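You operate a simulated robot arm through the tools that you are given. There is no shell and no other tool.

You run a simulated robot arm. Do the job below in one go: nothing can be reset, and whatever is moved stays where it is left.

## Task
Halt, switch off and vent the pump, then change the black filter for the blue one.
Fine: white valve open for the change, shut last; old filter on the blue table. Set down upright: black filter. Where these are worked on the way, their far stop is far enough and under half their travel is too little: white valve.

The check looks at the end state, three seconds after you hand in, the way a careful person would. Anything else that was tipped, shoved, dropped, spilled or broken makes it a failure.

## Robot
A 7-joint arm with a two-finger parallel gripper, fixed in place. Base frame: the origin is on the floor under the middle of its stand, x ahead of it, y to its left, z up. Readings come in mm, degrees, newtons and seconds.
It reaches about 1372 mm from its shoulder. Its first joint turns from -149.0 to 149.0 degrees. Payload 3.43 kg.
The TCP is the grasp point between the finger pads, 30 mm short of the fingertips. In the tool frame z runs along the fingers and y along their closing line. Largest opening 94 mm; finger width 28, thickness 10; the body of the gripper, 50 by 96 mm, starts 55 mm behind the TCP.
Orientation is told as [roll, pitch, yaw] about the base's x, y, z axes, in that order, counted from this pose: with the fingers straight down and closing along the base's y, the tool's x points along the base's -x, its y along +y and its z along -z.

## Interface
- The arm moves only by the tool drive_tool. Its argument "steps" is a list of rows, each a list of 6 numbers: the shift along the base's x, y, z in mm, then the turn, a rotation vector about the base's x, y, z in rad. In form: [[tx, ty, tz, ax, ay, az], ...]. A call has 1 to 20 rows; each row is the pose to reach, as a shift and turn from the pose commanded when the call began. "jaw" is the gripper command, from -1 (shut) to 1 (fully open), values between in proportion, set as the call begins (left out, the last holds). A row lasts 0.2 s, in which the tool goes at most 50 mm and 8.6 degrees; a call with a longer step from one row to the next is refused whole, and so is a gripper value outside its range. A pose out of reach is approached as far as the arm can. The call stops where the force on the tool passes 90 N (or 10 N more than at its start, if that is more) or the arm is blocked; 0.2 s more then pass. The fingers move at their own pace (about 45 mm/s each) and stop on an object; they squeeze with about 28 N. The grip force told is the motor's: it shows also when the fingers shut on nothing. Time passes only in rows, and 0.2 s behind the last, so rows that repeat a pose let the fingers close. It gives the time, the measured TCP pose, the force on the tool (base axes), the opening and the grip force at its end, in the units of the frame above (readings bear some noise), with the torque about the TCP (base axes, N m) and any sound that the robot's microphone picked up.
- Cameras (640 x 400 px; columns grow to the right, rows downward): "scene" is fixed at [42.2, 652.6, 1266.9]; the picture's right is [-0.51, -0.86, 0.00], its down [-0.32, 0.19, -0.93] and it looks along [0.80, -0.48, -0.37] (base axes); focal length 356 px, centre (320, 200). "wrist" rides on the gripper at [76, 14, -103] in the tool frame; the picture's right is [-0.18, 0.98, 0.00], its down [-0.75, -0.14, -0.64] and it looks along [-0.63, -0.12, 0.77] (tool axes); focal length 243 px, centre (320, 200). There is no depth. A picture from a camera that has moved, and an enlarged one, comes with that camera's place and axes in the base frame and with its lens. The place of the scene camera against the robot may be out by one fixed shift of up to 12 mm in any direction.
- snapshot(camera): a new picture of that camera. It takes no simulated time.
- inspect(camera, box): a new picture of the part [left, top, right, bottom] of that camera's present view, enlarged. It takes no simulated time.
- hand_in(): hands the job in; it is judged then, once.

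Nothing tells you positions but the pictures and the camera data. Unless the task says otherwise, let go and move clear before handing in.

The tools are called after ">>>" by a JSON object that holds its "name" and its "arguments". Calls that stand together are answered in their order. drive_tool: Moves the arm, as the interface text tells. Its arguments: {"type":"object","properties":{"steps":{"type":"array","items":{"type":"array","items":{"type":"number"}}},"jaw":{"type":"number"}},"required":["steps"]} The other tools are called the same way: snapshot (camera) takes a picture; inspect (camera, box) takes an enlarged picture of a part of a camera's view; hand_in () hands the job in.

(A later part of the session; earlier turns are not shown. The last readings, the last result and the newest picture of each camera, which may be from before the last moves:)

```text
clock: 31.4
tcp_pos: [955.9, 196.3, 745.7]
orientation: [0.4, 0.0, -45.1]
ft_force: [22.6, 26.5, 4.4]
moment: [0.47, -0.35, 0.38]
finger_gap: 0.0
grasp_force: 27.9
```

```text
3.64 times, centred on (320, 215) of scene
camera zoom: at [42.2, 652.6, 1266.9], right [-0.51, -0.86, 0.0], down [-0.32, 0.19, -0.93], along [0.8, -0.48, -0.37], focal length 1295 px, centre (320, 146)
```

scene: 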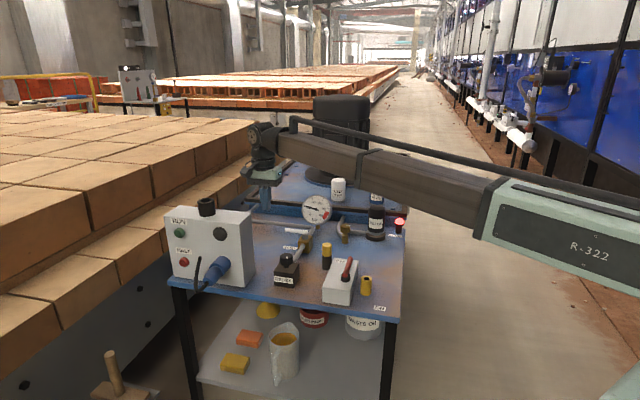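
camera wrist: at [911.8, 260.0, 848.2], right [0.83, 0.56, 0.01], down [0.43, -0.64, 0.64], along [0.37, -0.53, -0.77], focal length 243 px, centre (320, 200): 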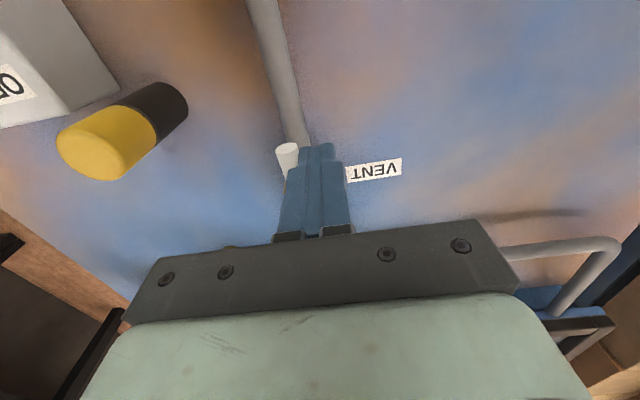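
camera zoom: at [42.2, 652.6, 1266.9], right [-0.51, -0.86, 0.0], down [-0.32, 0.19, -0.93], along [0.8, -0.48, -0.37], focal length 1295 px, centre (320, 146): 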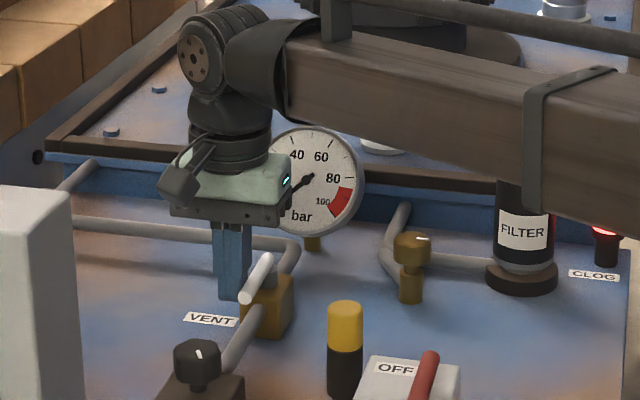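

The valve is hard against its open stop and the gauge reads zero. I'll back off, rise, and look at the black filter and its seat.

>>> {"name": "drive_tool", "arguments": {"steps": [[6, 6, 0, 0, 0, 0], [14, 14, 0, 0, 0, 0], [14, 14, 45, 0, 0, 0], [14, 14, 90, 0, 0, 0], [14, 14, 125, 0, 0, 0], [-10, -25, 125, 0, 0, 0], [-35, -66, 125, 0, 0, 0], [-55, -105, 120, 0, 0, 0], [-75, -135, 110, 0, 0, 0], [-88, -159, 102, 0, 0, 0]]}}

>>> {"name": "snapshot", "arguments": {"camera": "wrist"}}

>>> {"name": "inspect", "arguments": {"camera": "wrist", "box": [170, 110, 350, 230]}}

>>> {"name": "snapshot", "arguments": {"camera": "scene"}}

```text
clock: 33.6
tcp_pos: [864.1, 35.8, 846.6]
orientation: [0.0, 0.0, -45.2]
ft_force: [0.2, -0.3, -0.4]
moment: [-0.02, 0.02, 0.01]
finger_gap: 0.1
grasp_force: 28.1
```

```text
taken
camera wrist: at [820.7, 99.1, 949.9], right [0.83, 0.56, 0.0], down [0.43, -0.63, 0.64], along [0.36, -0.53, -0.77], focal length 243 px, centre (320, 200)
```

wrist: 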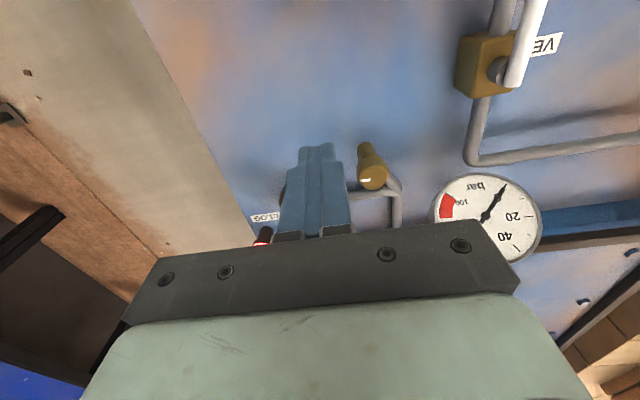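

```text
3.33 times, centred on (260, 170) of wrist
camera zoom: at [820.7, 99.1, 949.9], right [0.83, 0.56, 0.0], down [0.43, -0.63, 0.64], along [0.36, -0.53, -0.77], focal length 809 px, centre (520, 300)
```

zoom: 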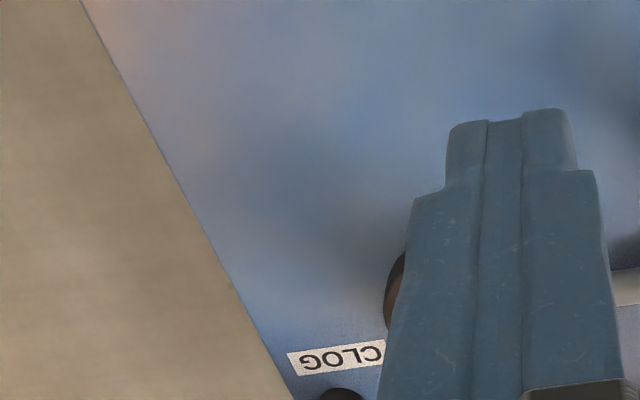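

```text
taken
```

scene: 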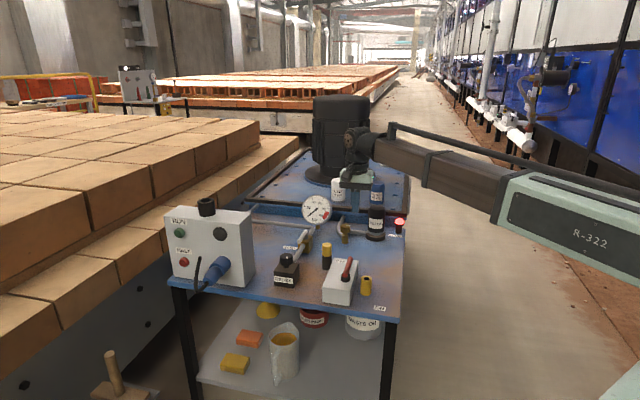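

The filter is hidden behind my fingers. I'll rise, open the jaw and go over it for a top-down view.

>>> {"name": "drive_tool", "arguments": {"steps": [[0, 0, 30, 0, 0, 0], [22, -35, 53, 0, 0, 0], [44, -70, 53, 0, 0, 0], [66, -106, 53, 0, 0, 0], [66, -106, 53, 0, 0, 0]], "jaw": 1}}

>>> {"name": "snapshot", "arguments": {"camera": "wrist"}}

>>> {"name": "inspect", "arguments": {"camera": "wrist", "box": [200, 40, 400, 165]}}

>>> {"name": "inspect", "arguments": {"camera": "scene", "box": [320, 160, 420, 250]}}

```text
clock: 34.8
tcp_pos: [930.8, -73.6, 900.6]
orientation: [0.0, -0.1, -45.1]
ft_force: [0.3, 0.2, 0.1]
moment: [0.03, -0.02, -0.01]
finger_gap: 94.1
grasp_force: 0.0
```

```text
taken
camera wrist: at [887.4, -9.3, 1002.9], right [0.83, 0.56, 0.0], down [0.43, -0.63, 0.64], along [0.36, -0.53, -0.77], focal length 243 px, centre (320, 200)
```

wrist: 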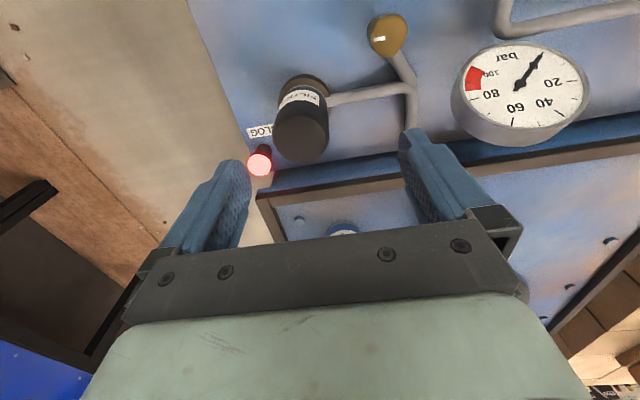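

```text
3.20 times, centred on (300, 102) of wrist
camera zoom: at [887.4, -9.3, 1002.9], right [0.83, 0.56, 0.0], down [0.43, -0.63, 0.64], along [0.36, -0.53, -0.77], focal length 776 px, centre (384, 512)
```

zoom: 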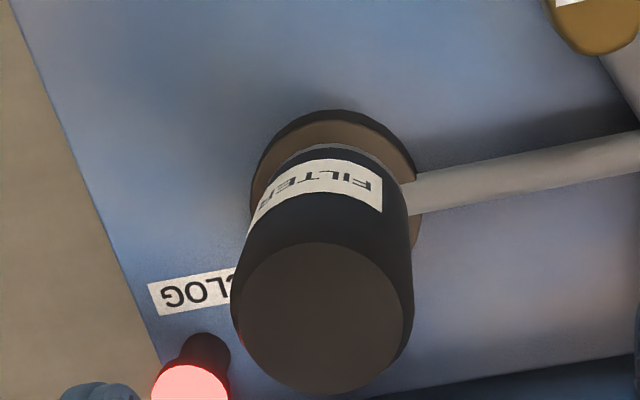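

```text
4.44 times, centred on (370, 205) of scene
camera zoom: at [42.2, 652.6, 1266.9], right [-0.51, -0.86, 0.0], down [-0.32, 0.19, -0.93], along [0.8, -0.48, -0.37], focal length 1583 px, centre (98, 178)
```

zoom: 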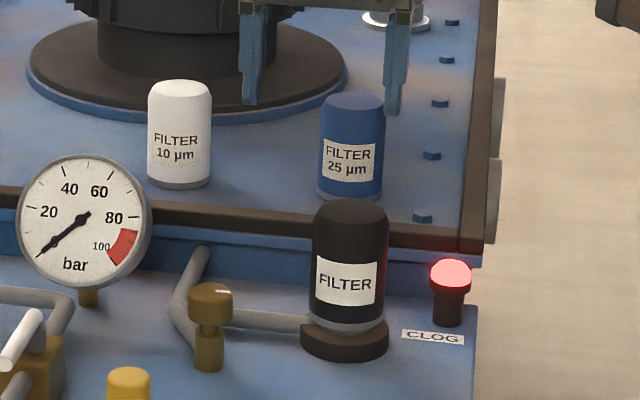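

The black canister (≈57 mm across, top ≈z 770) sits at about u=111, v=411 on a dark flange, with a pipe entering from +u. I'll drop to a lower angled view to see how it's held.

>>> {"name": "drive_tool", "arguments": {"steps": [[-22, 11, -10, -0.062, -0.062, 0], [-44, 22, -30, -0.124, -0.123, 0], [-66, 33, -60, -0.185, -0.185, 0], [-88, 44, -90, -0.247, -0.246, 0], [-111, 55, -121, -0.309, -0.308, 0]]}}

>>> {"name": "snapshot", "arguments": {"camera": "wrist"}}

>>> {"name": "inspect", "arguments": {"camera": "wrist", "box": [250, 120, 390, 220]}}

```text
clock: 36.0
tcp_pos: [819.5, -18.2, 778.6]
orientation: [0.2, -25.1, -45.3]
ft_force: [-0.5, 0.3, 0.2]
moment: [-0.01, 0.01, -0.02]
finger_gap: 93.7
grasp_force: 0.0
```

```text
taken
camera wrist: at [750.5, 72.4, 839.0], right [0.82, 0.57, 0.08], down [0.19, -0.39, 0.9], along [0.55, -0.72, -0.43], focal length 243 px, centre (320, 200)
```

wrist: 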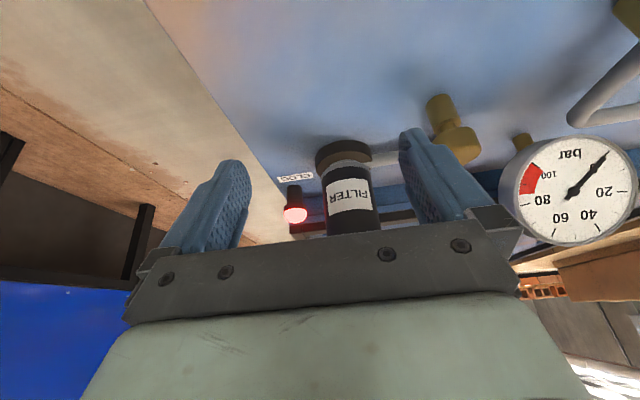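

```text
4.00 times, centred on (320, 170) of wrist
camera zoom: at [750.5, 72.4, 839.0], right [0.82, 0.57, 0.08], down [0.19, -0.39, 0.9], along [0.55, -0.72, -0.43], focal length 970 px, centre (320, 320)
```

zoom: 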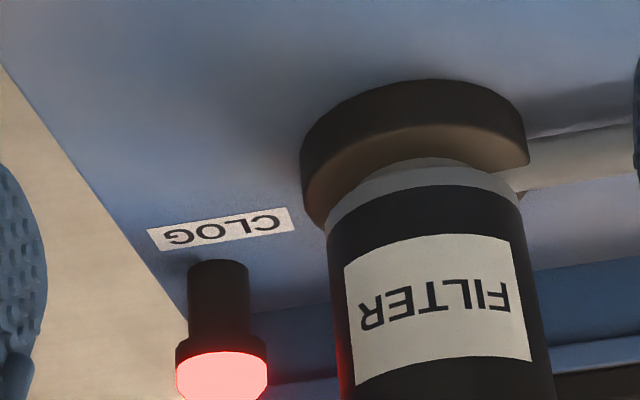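

The filter's axis works out at (933, −112), spanning z≈686–776 and 58 mm wide, sitting on the flange with a grey collar. I'll go vertical above it to check alignment before lowering.

>>> {"name": "drive_tool", "arguments": {"steps": [[0, 0, 40, 0.062, 0.062, 0], [10, -8, 80, 0.124, 0.123, 0], [35, -29, 91, 0.185, 0.185, 0], [62, -51, 91, 0.247, 0.246, 0], [88, -72, 91, 0.309, 0.308, 0], [113.3, -93.3, 91, 0.309, 0.308, 0]]}}

>>> {"name": "snapshot", "arguments": {"camera": "wrist"}}

>>> {"name": "inspect", "arguments": {"camera": "scene", "box": [310, 130, 430, 250]}}

```text
clock: 37.4
tcp_pos: [934.3, -109.6, 869.3]
orientation: [0.0, 0.1, -45.3]
ft_force: [-0.8, 0.0, 0.6]
moment: [0.01, -0.01, 0.02]
finger_gap: 94.1
grasp_force: 0.1
```

```text
taken
camera wrist: at [890.0, -45.5, 973.2], right [0.83, 0.56, 0.0], down [0.43, -0.64, 0.64], along [0.36, -0.53, -0.77], focal length 243 px, centre (320, 200)
```

wrist: 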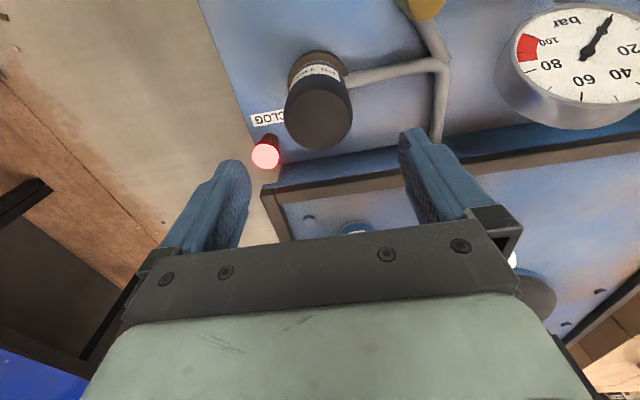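

```text
3.33 times, centred on (370, 190) of scene
camera zoom: at [42.2, 652.6, 1266.9], right [-0.51, -0.86, 0.0], down [-0.32, 0.19, -0.93], along [0.8, -0.48, -0.37], focal length 1187 px, centre (153, 233)
```

zoom: 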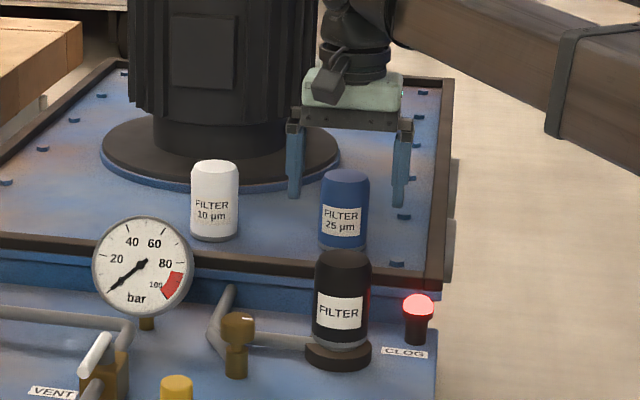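

The alignment checks out: the filter top is predicted and seen at pixel (319, 120). I'll lower over the filter and close.

>>> {"name": "drive_tool", "arguments": {"steps": [[-1.5, -1.9, -35, 0, 0, 0], [-1.5, -1.9, -70, 0, 0, 0], [-1.5, -1.9, -100, 0, 0, 0], [-1.5, -1.9, -118, 0, 0, 0], [-1.5, -1.9, -133, 0, 0, 0]]}}

>>> {"name": "snapshot", "arguments": {"camera": "wrist"}}

>>> {"name": "inspect", "arguments": {"camera": "scene", "box": [310, 130, 430, 250]}}

```text
clock: 38.6
tcp_pos: [931.2, -112.3, 736.7]
orientation: [0.0, 0.0, -45.4]
ft_force: [0.1, 0.8, 0.8]
moment: [-0.01, 0.01, -0.03]
finger_gap: 94.2
grasp_force: 0.0
```

```text
taken
camera wrist: at [887.9, -48.1, 839.6], right [0.83, 0.56, 0.0], down [0.43, -0.63, 0.64], along [0.36, -0.53, -0.77], focal length 243 px, centre (320, 200)
```

wrist: 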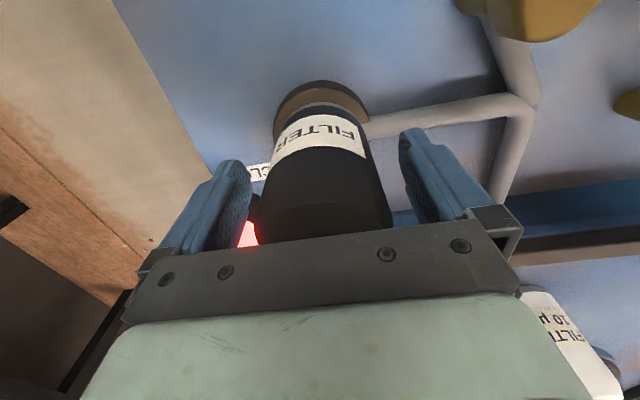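

```text
3.33 times, centred on (370, 190) of scene
camera zoom: at [42.2, 652.6, 1266.9], right [-0.51, -0.86, 0.0], down [-0.32, 0.19, -0.93], along [0.8, -0.48, -0.37], focal length 1187 px, centre (153, 233)
```

zoom: 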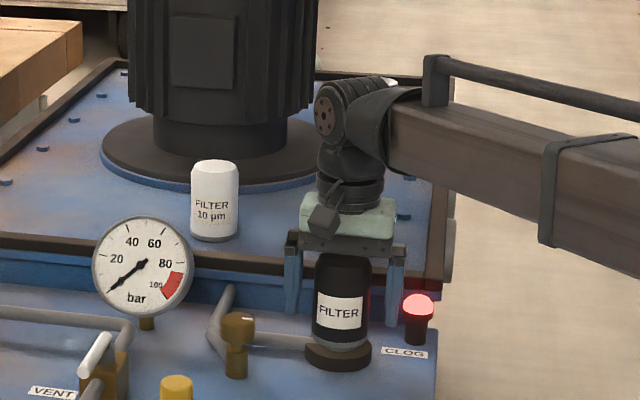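

>>> {"name": "drive_tool", "arguments": {"steps": [[0, 0, 0, 0, 0, 0], [0, 0, 0, 0, 0, 0], [0, 0, 0, 0, 0, 0], [0, 0, 0, 0, 0, 0], [0, 0, 0, 0, 0, 0]], "jaw": -1}}

>>> {"name": "snapshot", "arguments": {"camera": "wrist"}}

```text
clock: 39.8
tcp_pos: [932.6, -111.5, 737.1]
orientation: [0.0, 0.1, -45.1]
ft_force: [9.7, 9.5, -0.3]
moment: [-0.1, 0.04, 0.09]
finger_gap: 60.0
grasp_force: 27.8
```

```text
taken
camera wrist: at [888.6, -47.4, 839.8], right [0.83, 0.56, 0.0], down [0.43, -0.64, 0.64], along [0.36, -0.53, -0.77], focal length 243 px, centre (320, 200)
```

wrist: 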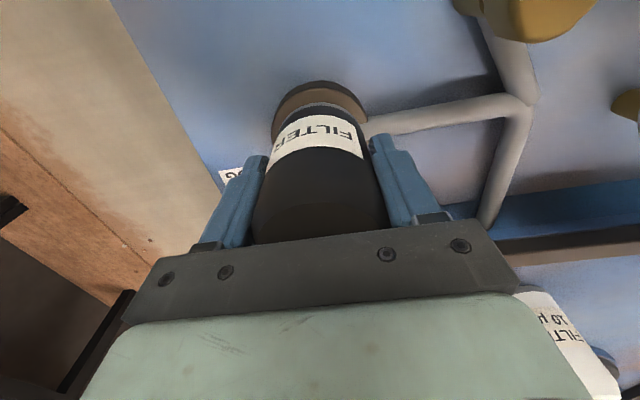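

The filter is gripped (60 mm). I'll relieve the small side load, then try a gentle counter-clockwise turn while watching the torque.

>>> {"name": "drive_tool", "arguments": {"steps": [[0.8, 0.8, 0, 0, 0, 0], [0.8, 0.8, 0, 0, 0, 0.05], [0.8, 0.8, 0, 0, 0, 0.1]]}}

>>> {"name": "snapshot", "arguments": {"camera": "wrist"}}

```text
clock: 40.6
tcp_pos: [931.9, -111.8, 738.9]
orientation: [-0.1, 0.2, -39.5]
ft_force: [-2.7, 1.8, 0.0]
moment: [0.19, -0.28, -0.06]
finger_gap: 60.1
grasp_force: 27.8
```

```text
taken
camera wrist: at [882.6, -52.1, 839.8], right [0.77, 0.64, 0.0], down [0.49, -0.59, 0.64], along [0.41, -0.49, -0.77], focal length 243 px, centre (320, 200)
```

wrist: 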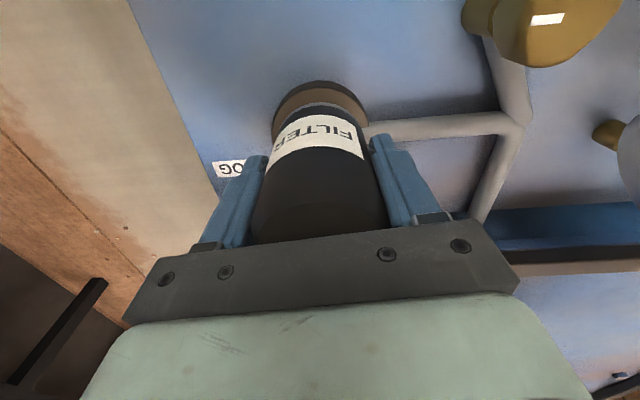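

The filter turns freely with the gripper. I'll keep unscrewing counter-clockwise and watch for rising force.

>>> {"name": "drive_tool", "arguments": {"steps": [[0, 0, 0, 0, 0, 0.12], [0, 0, 0, 0, 0, 0.24], [0, 0, 0, 0, 0, 0.36], [0, 0, 0, 0, 0, 0.48], [0, 0, 0, 0, 0, 0.6], [0, 0, 0, 0, 0, 0.7]]}}

>>> {"name": "snapshot", "arguments": {"camera": "wrist"}}

>>> {"name": "inspect", "arguments": {"camera": "scene", "box": [310, 150, 430, 250]}}

```text
clock: 42.0
tcp_pos: [932.2, -112.6, 737.2]
orientation: [-0.1, 0.0, 0.7]
ft_force: [-11.0, -17.6, 0.7]
moment: [0.31, 0.23, -0.09]
finger_gap: 60.2
grasp_force: 28.0
```

```text
taken
camera wrist: at [856.4, -99.1, 839.9], right [0.17, 0.98, 0.0], down [0.76, -0.13, 0.64], along [0.63, -0.11, -0.77], focal length 243 px, centre (320, 200)
```

wrist: 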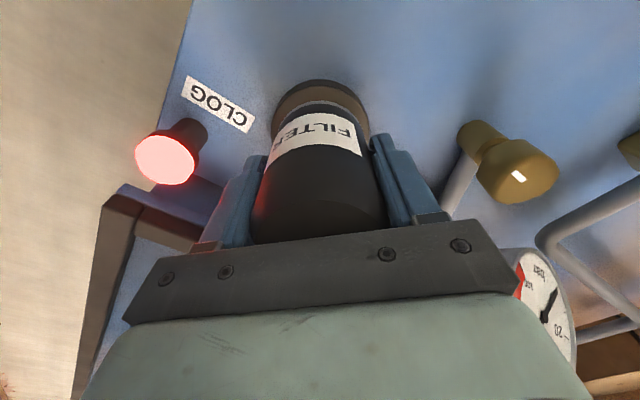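

```text
4.00 times, centred on (370, 200) of scene
camera zoom: at [42.2, 652.6, 1266.9], right [-0.51, -0.86, 0.0], down [-0.32, 0.19, -0.93], along [0.8, -0.48, -0.37], focal length 1425 px, centre (120, 200)
```

zoom: 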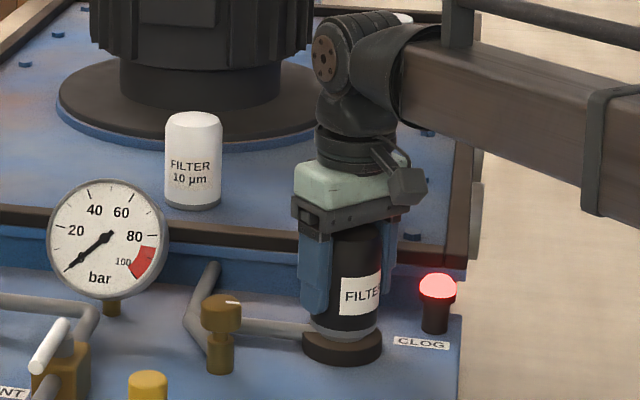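

The filter turned about 46° with only a small side load, since my grip is about 2 mm off its axis. I'll correct for that and continue to about 90°.

>>> {"name": "drive_tool", "arguments": {"steps": [[-0.9, -1.5, 0, 0, 0, 0], [-0.87, -1.8, 0, 0, 0, 0.13], [-0.82, -2.1, 0, 0, 0, 0.26], [-0.76, -2.4, 0, 0, 0, 0.39], [-0.68, -2.65, 0, 0, 0, 0.52], [-0.6, -2.9, 0, 0, 0, 0.65], [-0.49, -3.13, 0, 0, 0, 0.77]]}}

>>> {"name": "snapshot", "arguments": {"camera": "wrist"}}

>>> {"name": "inspect", "arguments": {"camera": "scene", "box": [310, 150, 430, 250]}}

```text
clock: 43.6
tcp_pos: [934.2, -114.2, 736.7]
orientation: [0.1, -0.1, 44.8]
ft_force: [4.0, 3.6, 6.2]
moment: [-0.1, 0.04, -0.02]
finger_gap: 60.0
grasp_force: 28.1
```

```text
taken
camera wrist: at [868.8, -157.1, 840.1], right [-0.56, 0.83, 0.0], down [0.63, 0.43, 0.64], along [0.53, 0.36, -0.77], focal length 243 px, centre (320, 200)
```

wrist: 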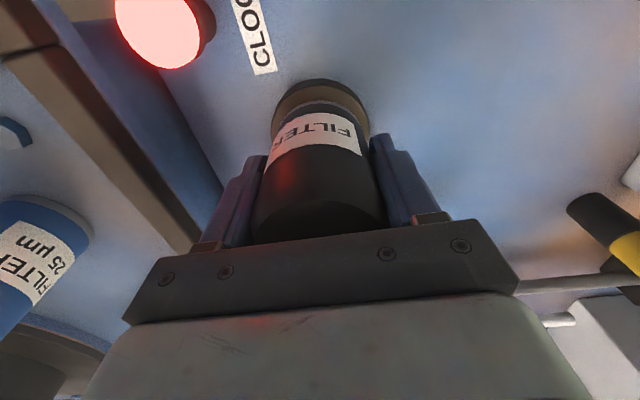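

```text
4.00 times, centred on (370, 200) of scene
camera zoom: at [42.2, 652.6, 1266.9], right [-0.51, -0.86, 0.0], down [-0.32, 0.19, -0.93], along [0.8, -0.48, -0.37], focal length 1425 px, centre (120, 200)
```

zoom: 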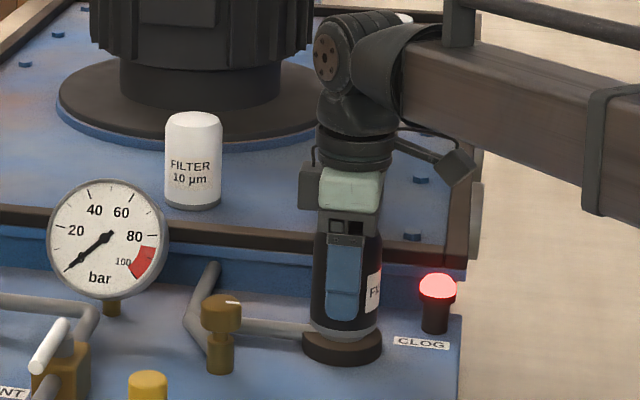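

Turned 90° with a small upward push (6 N), so it seems to be rising on a thread. I'll test a tiny lift.

>>> {"name": "drive_tool", "arguments": {"steps": [[0, 0, 1, 0, 0, 0], [0, 0, 2, 0, 0, 0]]}}

```text
clock: 44.2
tcp_pos: [932.5, -114.1, 738.3]
orientation: [0.1, -0.2, 45.0]
ft_force: [3.0, 11.5, -2.0]
moment: [-0.12, -1.01, 0.04]
finger_gap: 59.8
grasp_force: 28.5
```

>>> {"name": "drive_tool", "arguments": {"steps": [[0.25, -0.15, 0, 0, 0, 0.13], [0.5, -0.3, 0, 0, 0, 0.26], [0.75, -0.45, 0, 0, 0, 0.39], [1.0, -0.6, 0, 0, 0, 0.52], [1.2, -0.75, 0, 0, 0, 0.65], [1.46, -0.89, 0, 0, 0, 0.78]]}}

>>> {"name": "snapshot", "arguments": {"camera": "wrist"}}

>>> {"name": "inspect", "arguments": {"camera": "scene", "box": [310, 150, 430, 250]}}

```text
clock: 45.6
tcp_pos: [933.8, -114.7, 738.8]
orientation: [0.1, -0.1, 89.5]
ft_force: [-4.2, 25.6, -2.7]
moment: [-0.72, -0.47, 0.0]
finger_gap: 60.0
grasp_force: 28.0
```

```text
taken
camera wrist: at [918.8, -189.9, 841.6], right [-0.98, 0.19, 0.0], down [0.15, 0.75, 0.64], along [0.12, 0.63, -0.77], focal length 243 px, centre (320, 200)
```

wrist: 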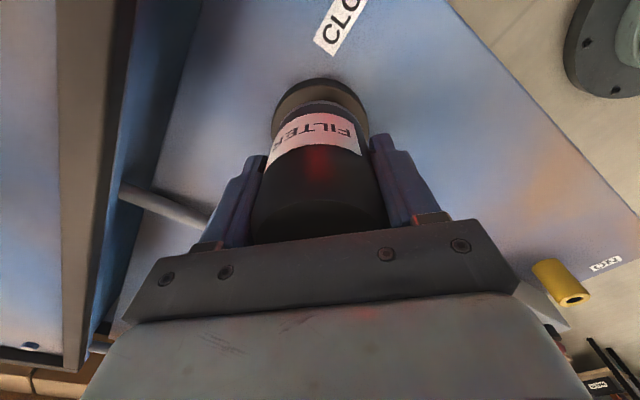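

```text
4.00 times, centred on (370, 200) of scene
camera zoom: at [42.2, 652.6, 1266.9], right [-0.51, -0.86, 0.0], down [-0.32, 0.19, -0.93], along [0.8, -0.48, -0.37], focal length 1425 px, centre (120, 200)
```

zoom: 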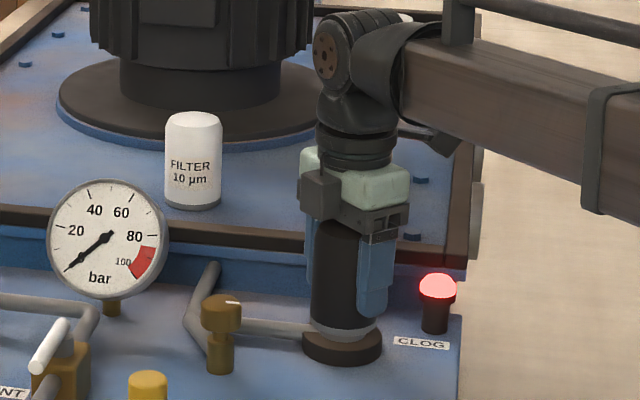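

Total turn is now about 135°. I'll relieve the side load and test the lift again.

>>> {"name": "drive_tool", "arguments": {"steps": [[-0.2, 1.0, 0, 0, 0, 0], [-0.35, 2.1, 0, 0, 0, 0], [-0.35, 2.1, 1, 0, 0, 0], [-0.35, 2.1, 2, 0, 0, 0]]}}

```text
clock: 46.6
tcp_pos: [933.1, -115.1, 740.2]
orientation: [0.1, 0.2, 89.4]
ft_force: [-8.5, 7.8, -23.6]
moment: [-0.25, -0.86, 0.03]
finger_gap: 59.8
grasp_force: 28.3
```

It still holds against a straight lift, so it's threaded with more turn needed. I'll ease the pull and keep turning to find how far the wrist goes.

>>> {"name": "drive_tool", "arguments": {"steps": [[0.3, 0.4, -1.2, 0, 0, 0], [0.6, 0.8, -1.1, 0, 0, 0.13], [0.9, 1.2, -0.9, 0, 0, 0.26], [1.2, 1.6, -0.8, 0, 0, 0.39], [1.5, 2.0, -0.7, 0, 0, 0.52], [1.7, 2.3, -0.6, 0, 0, 0.65], [1.9, 2.6, -0.5, 0, 0, 0.78]]}}

>>> {"name": "inspect", "arguments": {"camera": "scene", "box": [310, 150, 430, 250]}}

```text
clock: 48.2
tcp_pos: [933.9, -113.5, 739.8]
orientation: [0.3, 0.0, 134.2]
ft_force: [-34.0, -28.2, -19.0]
moment: [1.03, -1.58, 0.1]
finger_gap: 59.8
grasp_force: 27.7
```

```text
4.00 times, centred on (370, 200) of scene
camera zoom: at [42.2, 652.6, 1266.9], right [-0.51, -0.86, 0.0], down [-0.32, 0.19, -0.93], along [0.8, -0.48, -0.37], focal length 1425 px, centre (120, 200)
```

zoom: 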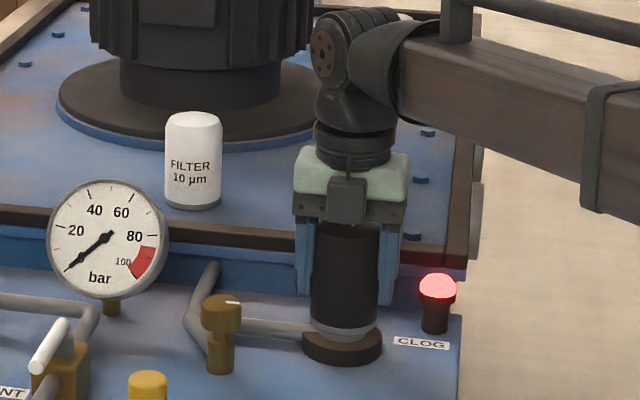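

>>> {"name": "drive_tool", "arguments": {"steps": [[-1.0, -0.8, -0.6, 0, 0, 0], [-1.9, -1.5, -1.2, 0, 0, 0]]}}

>>> {"name": "snapshot", "arguments": {"camera": "wrist"}}

```text
clock: 48.8
tcp_pos: [933.9, -114.0, 740.3]
orientation: [0.1, 0.1, 134.1]
ft_force: [-21.6, -23.0, -7.6]
moment: [0.92, -0.24, 0.05]
finger_gap: 59.9
grasp_force: 28.4
```

```text
taken
camera wrist: at [976.9, -177.5, 843.1], right [-0.83, -0.55, 0.0], down [-0.42, 0.64, 0.64], along [-0.35, 0.53, -0.77], focal length 243 px, centre (320, 200)
```

wrist: 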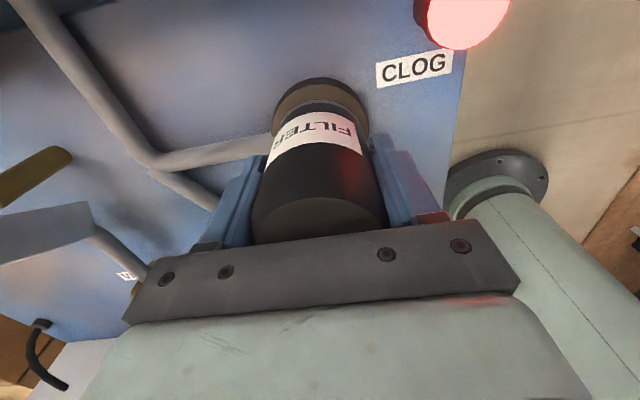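

>>> {"name": "drive_tool", "arguments": {"steps": [[-0.8, -0.8, -0.3, 0, 0, 0], [-1.6, -1.6, -0.5, 0, 0, 0]]}}

```text
clock: 49.4
tcp_pos: [934.1, -113.9, 738.7]
orientation: [-0.1, 0.2, 134.2]
ft_force: [-0.4, -11.3, 0.6]
moment: [-0.44, 0.99, 0.04]
finger_gap: 59.9
grasp_force: 27.4
```

The filter has followed a full 180°, rising about 2 mm, so it is on a thread. I'll release, rotate back around it with open jaws, and take another bite centred on its axis at (933, −113).

>>> {"name": "drive_tool", "arguments": {"steps": [[0, 0, 0, 0, 0, 0], [0, 0, 0, 0, 0, 0], [0, 0, 0, 0, 0, 0], [-1, 1, 0, 0, 0, 0], [-1, 1, 0, 0, 0, -0.146], [-1, 1, 0, 0, 0, -0.292], [-1, 1, 0, 0, 0, -0.438], [-1, 1, 0, 0, 0, -0.584], [-1, 1, 0, 0, 0, -0.73], [-1, 1, 0, 0, 0, -0.876], [-1, 1, 0, 0, 0, -1.022], [-1, 1, 0, 0, 0, -1.168], [-1, 1, 0, 0, 0, -1.314], [-1, 1, 0, 0, 0, -1.46], [-1, 1, 0, 0, 0, -1.606], [-1, 1, 0, 0, 0, -1.752], [-1, 1, 0, 0, 0, -1.898], [-1, 1, 0, 0, 0, -2.044], [-1, 1, 0, 0, 0, -2.19], [-1, 1, 0, 0, 0, -2.336]], "jaw": 1}}

>>> {"name": "snapshot", "arguments": {"camera": "wrist"}}

```text
clock: 53.6
tcp_pos: [930.4, -112.2, 737.5]
orientation: [-0.1, 0.1, 0.1]
ft_force: [0.2, -0.4, -0.2]
moment: [-0.03, 0.01, 0.0]
finger_gap: 94.2
grasp_force: 0.1
```

```text
taken
camera wrist: at [855.2, -98.4, 841.7], right [0.18, 0.98, 0.0], down [0.75, -0.14, 0.64], along [0.63, -0.12, -0.77], focal length 243 px, centre (320, 200)
```

wrist: 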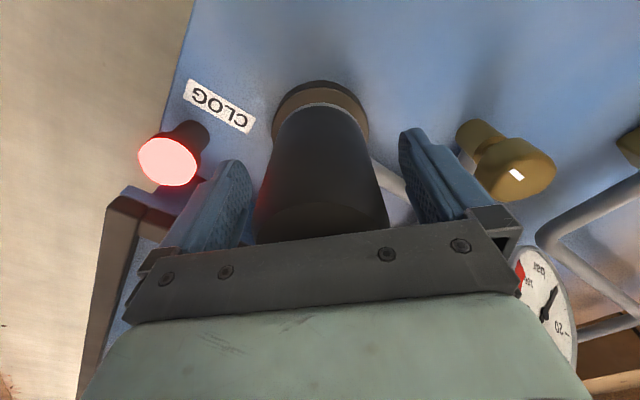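

>>> {"name": "drive_tool", "arguments": {"steps": [[1.0, -0.3, 0, 0, 0, -0.146], [1.9, -0.6, 0, 0, 0, -0.292], [1.9, -0.6, 0, 0, 0, -0.438], [1.9, -0.6, 0, 0, 0, -0.584], [1.9, -0.6, 0, 0, 0, -0.73], [1.9, -0.6, 0, 0, 0, -0.876], [1.9, -0.6, 0, 0, 0, -1.022], [1.9, -0.6, 0, 0, 0, -1.168], [1.9, -0.6, 0, 0, 0, -1.314], [1.9, -0.6, 0, 0, 0, -1.46], [1.9, -0.6, 0, 0, 0, -1.606], [1.9, -0.6, 0, 0, 0, -1.752], [1.9, -0.6, 0, 0, 0, -1.898], [1.9, -0.6, 0, 0, 0, -2.044], [1.9, -0.6, 0, 0, 0, -2.19], [1.9, -0.6, 0, 0, 0, -2.336]]}}

>>> {"name": "snapshot", "arguments": {"camera": "wrist"}}

>>> {"name": "inspect", "arguments": {"camera": "scene", "box": [310, 150, 430, 250]}}

```text
clock: 57.0
tcp_pos: [933.5, -113.9, 738.0]
orientation: [0.0, 0.0, -133.7]
ft_force: [0.1, -0.3, 0.2]
moment: [-0.01, 0.0, 0.02]
finger_gap: 93.9
grasp_force: 0.1
```

```text
taken
camera wrist: at [996.2, -68.2, 841.4], right [0.58, -0.81, 0.0], down [-0.62, -0.45, 0.64], along [-0.52, -0.37, -0.77], focal length 243 px, centre (320, 200)
```

wrist: 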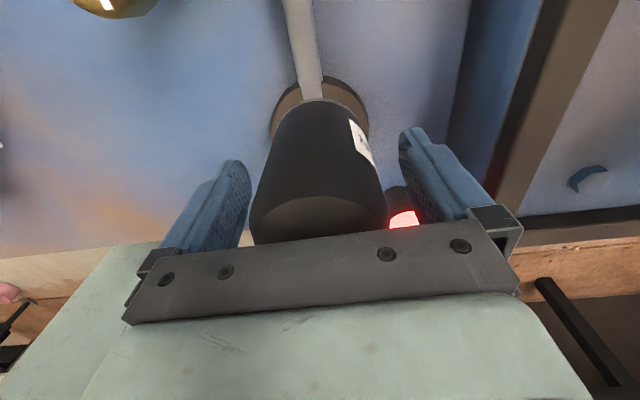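

```text
4.00 times, centred on (370, 200) of scene
camera zoom: at [42.2, 652.6, 1266.9], right [-0.51, -0.86, 0.0], down [-0.32, 0.19, -0.93], along [0.8, -0.48, -0.37], focal length 1425 px, centre (120, 200)
```

zoom: 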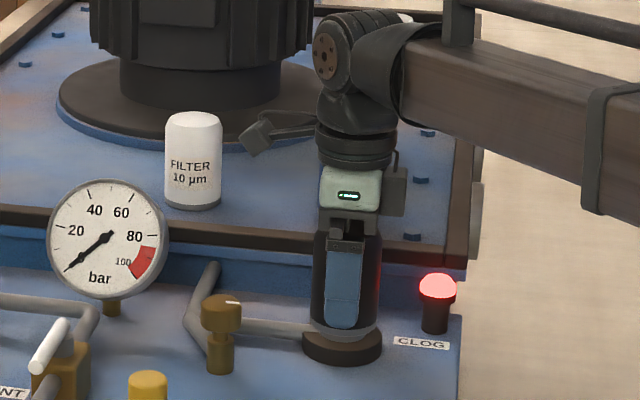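

>>> {"name": "drive_tool", "arguments": {"steps": [[0, 0, 0, 0, 0, 0], [0, 0, 0, 0, 0, 0], [0, 0, 0, 0, 0, 0], [0, 0, 0, 0, 0, 0], [0, 0, 0, 0, 0, 0]], "jaw": -1}}

```text
clock: 58.2
tcp_pos: [934.4, -113.0, 738.4]
orientation: [0.0, 0.1, -133.6]
ft_force: [0.6, 2.6, -0.4]
moment: [0.01, 0.03, -0.04]
finger_gap: 59.4
grasp_force: 28.0
```

Well centred now. I'll turn counter-clockwise again, rising slightly with the thread.

>>> {"name": "drive_tool", "arguments": {"steps": [[0, 0, 0.08, 0, 0, 0.146], [0, 0, 0.16, 0, 0, 0.292], [0, 0, 0.24, 0, 0, 0.438], [0, 0, 0.33, 0, 0, 0.584], [0, 0, 0.41, 0, 0, 0.73], [0, 0, 0.5, 0, 0, 0.876], [0, 0, 0.6, 0, 0, 1.022], [0, 0, 0.68, 0, 0, 1.168], [0, 0, 0.76, 0, 0, 1.314], [0, 0, 0.85, 0, 0, 1.46], [0, 0, 0.93, 0, 0, 1.606], [0, 0, 1.0, 0, 0, 1.752], [0, 0, 1.1, 0, 0, 1.898], [0, 0, 1.2, 0, 0, 2.044], [0, 0, 1.28, 0, 0, 2.19], [0, 0, 1.36, 0, 0, 2.336]]}}

>>> {"name": "inspect", "arguments": {"camera": "scene", "box": [310, 150, 430, 250]}}

```text
clock: 61.6
tcp_pos: [933.1, -113.4, 740.7]
orientation: [0.0, 0.0, 0.4]
ft_force: [0.2, 0.6, 0.2]
moment: [-0.03, 0.05, -0.01]
finger_gap: 59.2
grasp_force: 27.9
```

```text
4.00 times, centred on (370, 200) of scene
camera zoom: at [42.2, 652.6, 1266.9], right [-0.51, -0.86, 0.0], down [-0.32, 0.19, -0.93], along [0.8, -0.48, -0.37], focal length 1425 px, centre (120, 200)
```

zoom: 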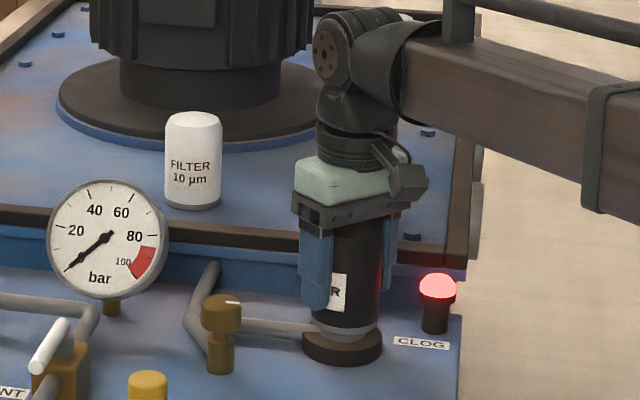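

Forces are near zero after about 314° in total. I'll test the lift again.

>>> {"name": "drive_tool", "arguments": {"steps": [[0, 0, 1, 0, 0, 0], [0, 0, 2, 0, 0, 0], [0, 0, 2, 0, 0, 0]]}}

```text
clock: 62.4
tcp_pos: [931.7, -113.2, 742.9]
orientation: [0.0, 0.1, 0.2]
ft_force: [-0.1, 0.1, -2.8]
moment: [0.02, -0.04, 0.02]
finger_gap: 59.5
grasp_force: 28.3
```

>>> {"name": "drive_tool", "arguments": {"steps": [[0, 0, 1.5, 0, 0, 0], [0, 0, 3, 0, 0, 0], [0, 0, 4.5, 0, 0, 0], [0, 0, 6, 0, 0, 0]]}}

>>> {"name": "snapshot", "arguments": {"camera": "wrist"}}

>>> {"name": "inspect", "arguments": {"camera": "scene", "box": [320, 180, 420, 250]}}

```text
clock: 63.4
tcp_pos: [933.0, -113.7, 748.0]
orientation: [0.0, 0.0, 0.2]
ft_force: [0.4, 0.0, -3.7]
moment: [-0.02, -0.02, -0.02]
finger_gap: 59.4
grasp_force: 28.0
```

```text
taken
camera wrist: at [856.7, -99.4, 851.3], right [0.18, 0.98, 0.0], down [0.75, -0.14, 0.64], along [0.63, -0.12, -0.77], focal length 243 px, centre (320, 200)
```

wrist: 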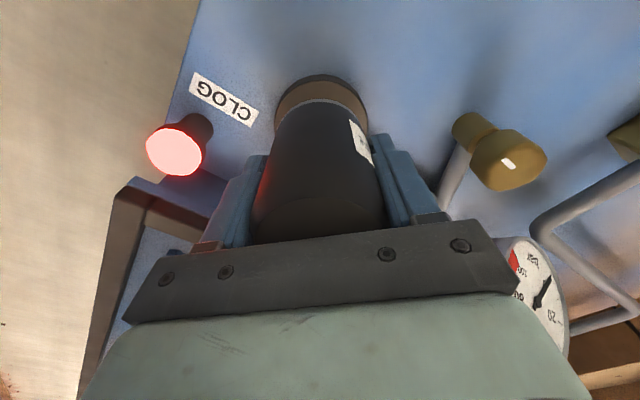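

```text
5.71 times, centred on (370, 215) of scene
camera zoom: at [42.2, 652.6, 1266.9], right [-0.51, -0.86, 0.0], down [-0.32, 0.19, -0.93], along [0.8, -0.48, -0.37], focal length 2035 px, centre (34, 114)
```

zoom: 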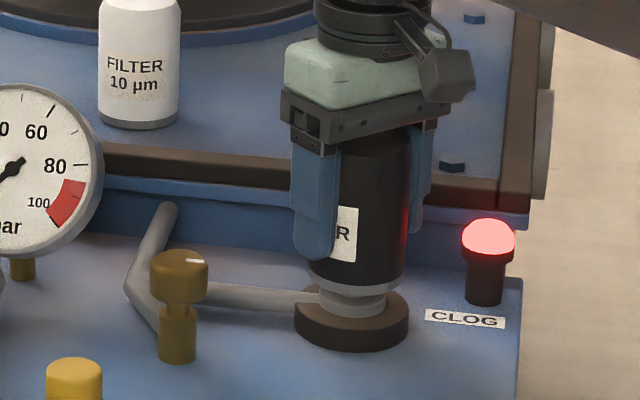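

The filter is free (weight ≈3.7 N) and off its nipple. I'll lift it clear and carry it upright to the empty area of the blue table at about (806, −29).

>>> {"name": "drive_tool", "arguments": {"steps": [[0, 0, 15, 0, 0, 0], [0, 0, 35, 0, 0, 0], [0, 0, 60, 0, 0, 0], [0, 0, 80, 0, 0, 0], [-20, 13, 85, 0, 0, 0], [-48, 32, 85, 0, 0, 0], [-78, 52, 85, 0, 0, 0], [-106, 71, 85, 0, 0, 0], [-126.7, 84.2, 85, 0, 0, 0], [-126.7, 84.2, 85, 0, 0, 0]]}}

>>> {"name": "snapshot", "arguments": {"camera": "wrist"}}

>>> {"name": "snapshot", "arguments": {"camera": "scene"}}

```text
clock: 65.6
tcp_pos: [806.5, -29.6, 833.4]
orientation: [-0.1, 0.0, 0.2]
ft_force: [0.7, 0.4, 0.2]
moment: [-0.02, -0.01, 0.01]
finger_gap: 0.0
grasp_force: 28.3
```

```text
taken
camera wrist: at [729.8, -14.8, 936.9], right [0.18, 0.98, 0.0], down [0.75, -0.14, 0.64], along [0.63, -0.12, -0.77], focal length 243 px, centre (320, 200)
```

wrist: 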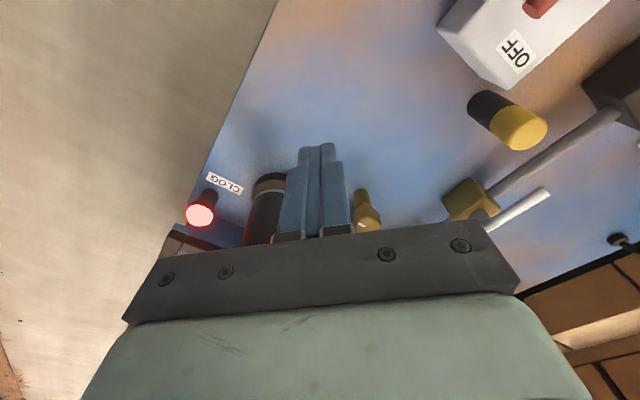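

```text
taken
```

scene: 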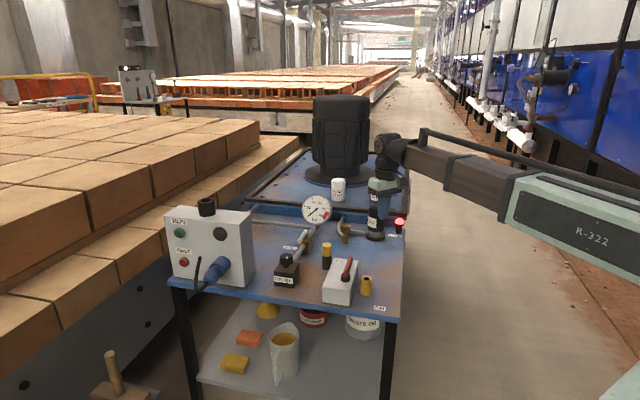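

The jaws are empty: the filter slipped out and is still on its seat. I'll look closely at it.

>>> {"name": "inspect", "arguments": {"camera": "scene", "box": [330, 170, 430, 250]}}

>>> {"name": "inspect", "arguments": {"camera": "wrist", "box": [200, 150, 380, 250]}}

```text
5.00 times, centred on (380, 210) of scene
camera zoom: at [42.2, 652.6, 1266.9], right [-0.51, -0.86, 0.0], down [-0.32, 0.19, -0.93], along [0.8, -0.48, -0.37], focal length 1781 px, centre (20, 150)
```

zoom: 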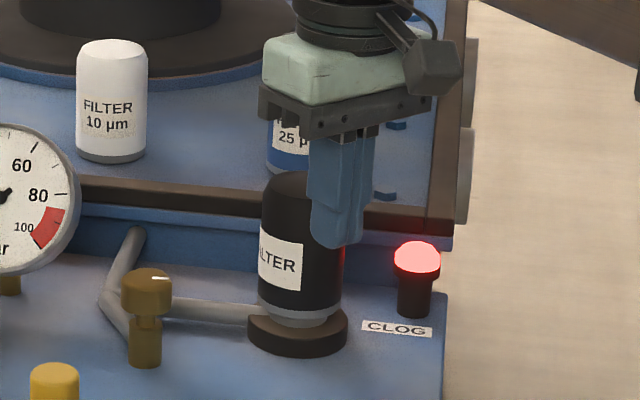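

```text
3.56 times, centred on (290, 200) of wrist
camera zoom: at [729.8, -14.8, 936.9], right [0.18, 0.98, 0.0], down [0.75, -0.14, 0.64], along [0.63, -0.12, -0.77], focal length 863 px, centre (427, 200)
```

zoom: 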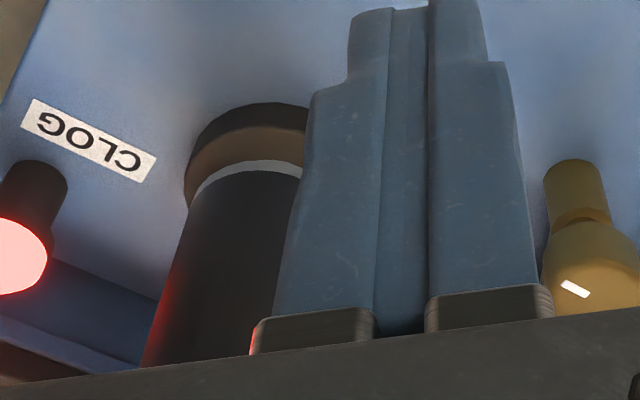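

The filter looks upright and back on its nipple, so it was raised and then slipped from the jaws. I'll go back above it, check its position, and re-grip for a further turn and a slower lift.

>>> {"name": "drive_tool", "arguments": {"steps": [[0, 0, 37, 0, 0, 0], [10, -7, 40, 0, 0, -0.13], [35, -23, 40, 0, 0, -0.26], [65, -43, 40, 0, 0, -0.39], [95, -63, 40, 0, 0, -0.52], [115, -76, 38, 0, 0, -0.65], [126.4, -83.3, 36.6, 0, 0, -0.79]], "jaw": 1}}

>>> {"name": "snapshot", "arguments": {"camera": "wrist"}}

>>> {"name": "inspect", "arguments": {"camera": "wrist", "box": [240, 40, 400, 160]}}

>>> {"name": "inspect", "arguments": {"camera": "scene", "box": [330, 170, 430, 250]}}

```text
clock: 67.2
tcp_pos: [932.6, -112.6, 868.6]
orientation: [0.0, 0.1, -45.1]
ft_force: [0.1, 0.4, 0.1]
moment: [0.03, 0.0, -0.01]
finger_gap: 94.1
grasp_force: 0.1
```

```text
taken
camera wrist: at [889.5, -48.5, 971.8], right [0.83, 0.56, 0.0], down [0.43, -0.63, 0.64], along [0.36, -0.53, -0.77], focal length 243 px, centre (320, 200)
```

wrist: 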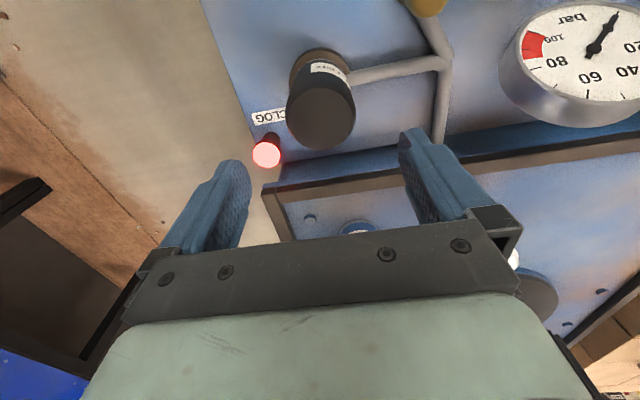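

```text
3.33 times, centred on (320, 100) of wrist
camera zoom: at [889.5, -48.5, 971.8], right [0.83, 0.56, 0.0], down [0.43, -0.63, 0.64], along [0.36, -0.53, -0.77], focal length 809 px, centre (320, 533)
```

zoom: 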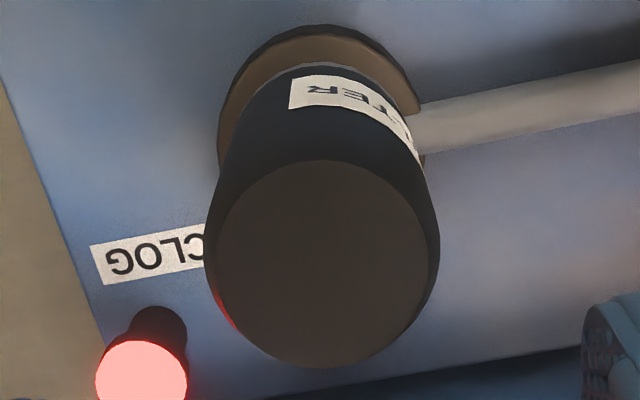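

```text
5.00 times, centred on (380, 210) of scene
camera zoom: at [42.2, 652.6, 1266.9], right [-0.51, -0.86, 0.0], down [-0.32, 0.19, -0.93], along [0.8, -0.48, -0.37], focal length 1781 px, centre (20, 150)
```

zoom: 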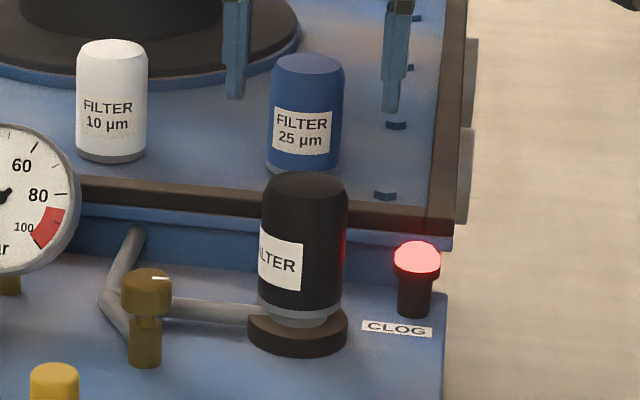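

The filter is upright and centred at (933, −112). I'll lower again, grip, and check the loads before turning further.

>>> {"name": "drive_tool", "arguments": {"steps": [[0.3, 0, -35, 0, 0, 0], [0.3, 0, -70, 0, 0, 0], [0.3, 0, -100, 0, 0, 0], [0.3, 0, -118, 0, 0, 0], [0.3, 0, -130, 0, 0, 0]]}}

>>> {"name": "drive_tool", "arguments": {"steps": [[0, 0, 0, 0, 0, 0], [0, 0, 0, 0, 0, 0], [0, 0, 0, 0, 0, 0], [0, 0, 0, 0, 0, 0], [0, 0, 0, 0, 0, 0]], "jaw": -1}}

>>> {"name": "snapshot", "arguments": {"camera": "wrist"}}

```text
clock: 68.4
tcp_pos: [934.4, -113.0, 739.2]
orientation: [0.0, 0.0, -45.0]
ft_force: [0.4, 0.7, 0.4]
moment: [-0.03, -0.02, 0.01]
finger_gap: 93.9
grasp_force: 0.2
```

```text
clock: 69.6
tcp_pos: [933.8, -112.5, 738.2]
orientation: [0.0, 0.0, -45.0]
ft_force: [-3.8, -2.5, 0.8]
moment: [0.0, -0.02, 0.02]
finger_gap: 59.9
grasp_force: 28.3
```

```text
taken
camera wrist: at [889.8, -48.4, 842.4], right [0.83, 0.56, 0.0], down [0.43, -0.63, 0.64], along [0.36, -0.53, -0.77], focal length 243 px, centre (320, 200)
```

wrist: 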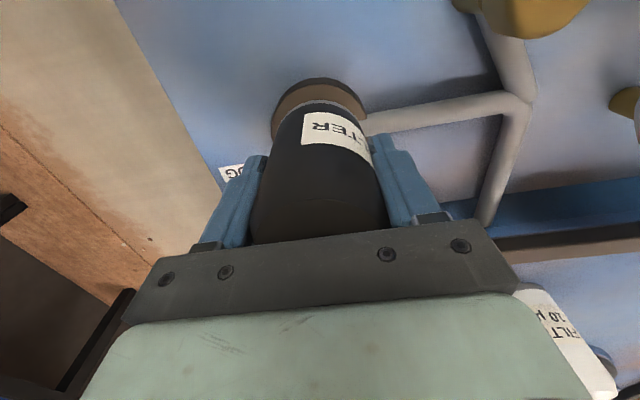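

>>> {"name": "drive_tool", "arguments": {"steps": [[-0.2, -0.2, 1, 0, 0, 0], [-0.3, -0.2, 2, 0, 0, 0], [-0.3, -0.2, 2, 0, 0, 0]]}}

>>> {"name": "inspect", "arguments": {"camera": "scene", "box": [330, 170, 430, 250]}}

```text
clock: 70.4
tcp_pos: [933.5, -112.7, 739.4]
orientation: [-0.1, 0.2, -44.9]
ft_force: [-1.3, -0.5, -11.1]
moment: [-0.15, -0.28, 0.02]
finger_gap: 59.9
grasp_force: 28.0
```

```text
5.00 times, centred on (380, 210) of scene
camera zoom: at [42.2, 652.6, 1266.9], right [-0.51, -0.86, 0.0], down [-0.32, 0.19, -0.93], along [0.8, -0.48, -0.37], focal length 1781 px, centre (20, 150)
```

zoom: 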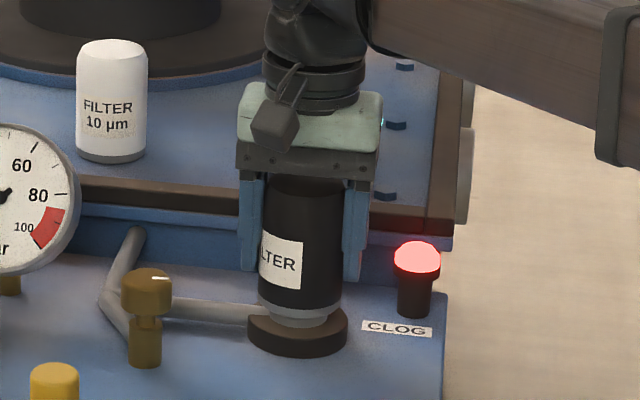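

It still resists the lift, so some thread remains. I'll keep unscrewing counter-clockwise.

>>> {"name": "drive_tool", "arguments": {"steps": [[0, 0, -1, 0, 0, 0.13], [0, 0, -1, 0, 0, 0.27], [0, 0, -0.9, 0, 0, 0.41], [0, 0, -0.8, 0, 0, 0.55], [0, 0, -0.7, 0, 0, 0.69], [0, 0, -0.6, 0, 0, 0.83], [0, 0, -0.5, 0, 0, 0.97], [0, 0, -0.4, 0, 0, 1.11], [0, 0, -0.3, 0, 0, 1.25], [0, 0, -0.2, 0, 0, 1.39], [0, 0, -0.1, 0, 0, 1.53]]}}

>>> {"name": "snapshot", "arguments": {"camera": "wrist"}}

>>> {"name": "inspect", "arguments": {"camera": "scene", "box": [330, 170, 430, 250]}}

```text
clock: 72.8
tcp_pos: [934.0, -113.1, 740.8]
orientation: [0.0, 0.0, 42.7]
ft_force: [7.4, -8.9, -0.1]
moment: [0.61, 0.26, -0.71]
finger_gap: 59.9
grasp_force: 28.0
```

```text
taken
camera wrist: at [867.5, -154.2, 844.5], right [-0.53, 0.85, 0.0], down [0.65, 0.41, 0.64], along [0.54, 0.34, -0.77], focal length 243 px, centre (320, 200)
```

wrist: 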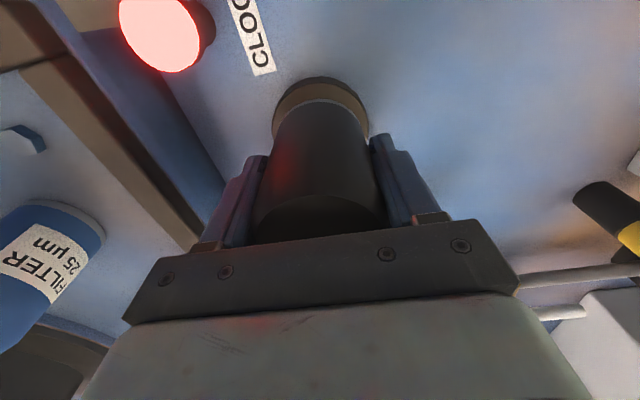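

```text
5.00 times, centred on (380, 210) of scene
camera zoom: at [42.2, 652.6, 1266.9], right [-0.51, -0.86, 0.0], down [-0.32, 0.19, -0.93], along [0.8, -0.48, -0.37], focal length 1781 px, centre (20, 150)
```

zoom: 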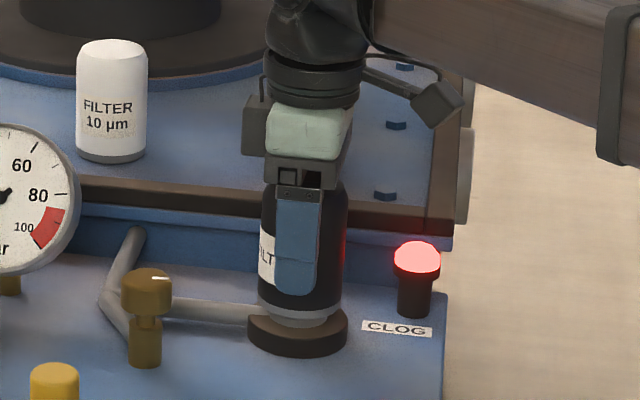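

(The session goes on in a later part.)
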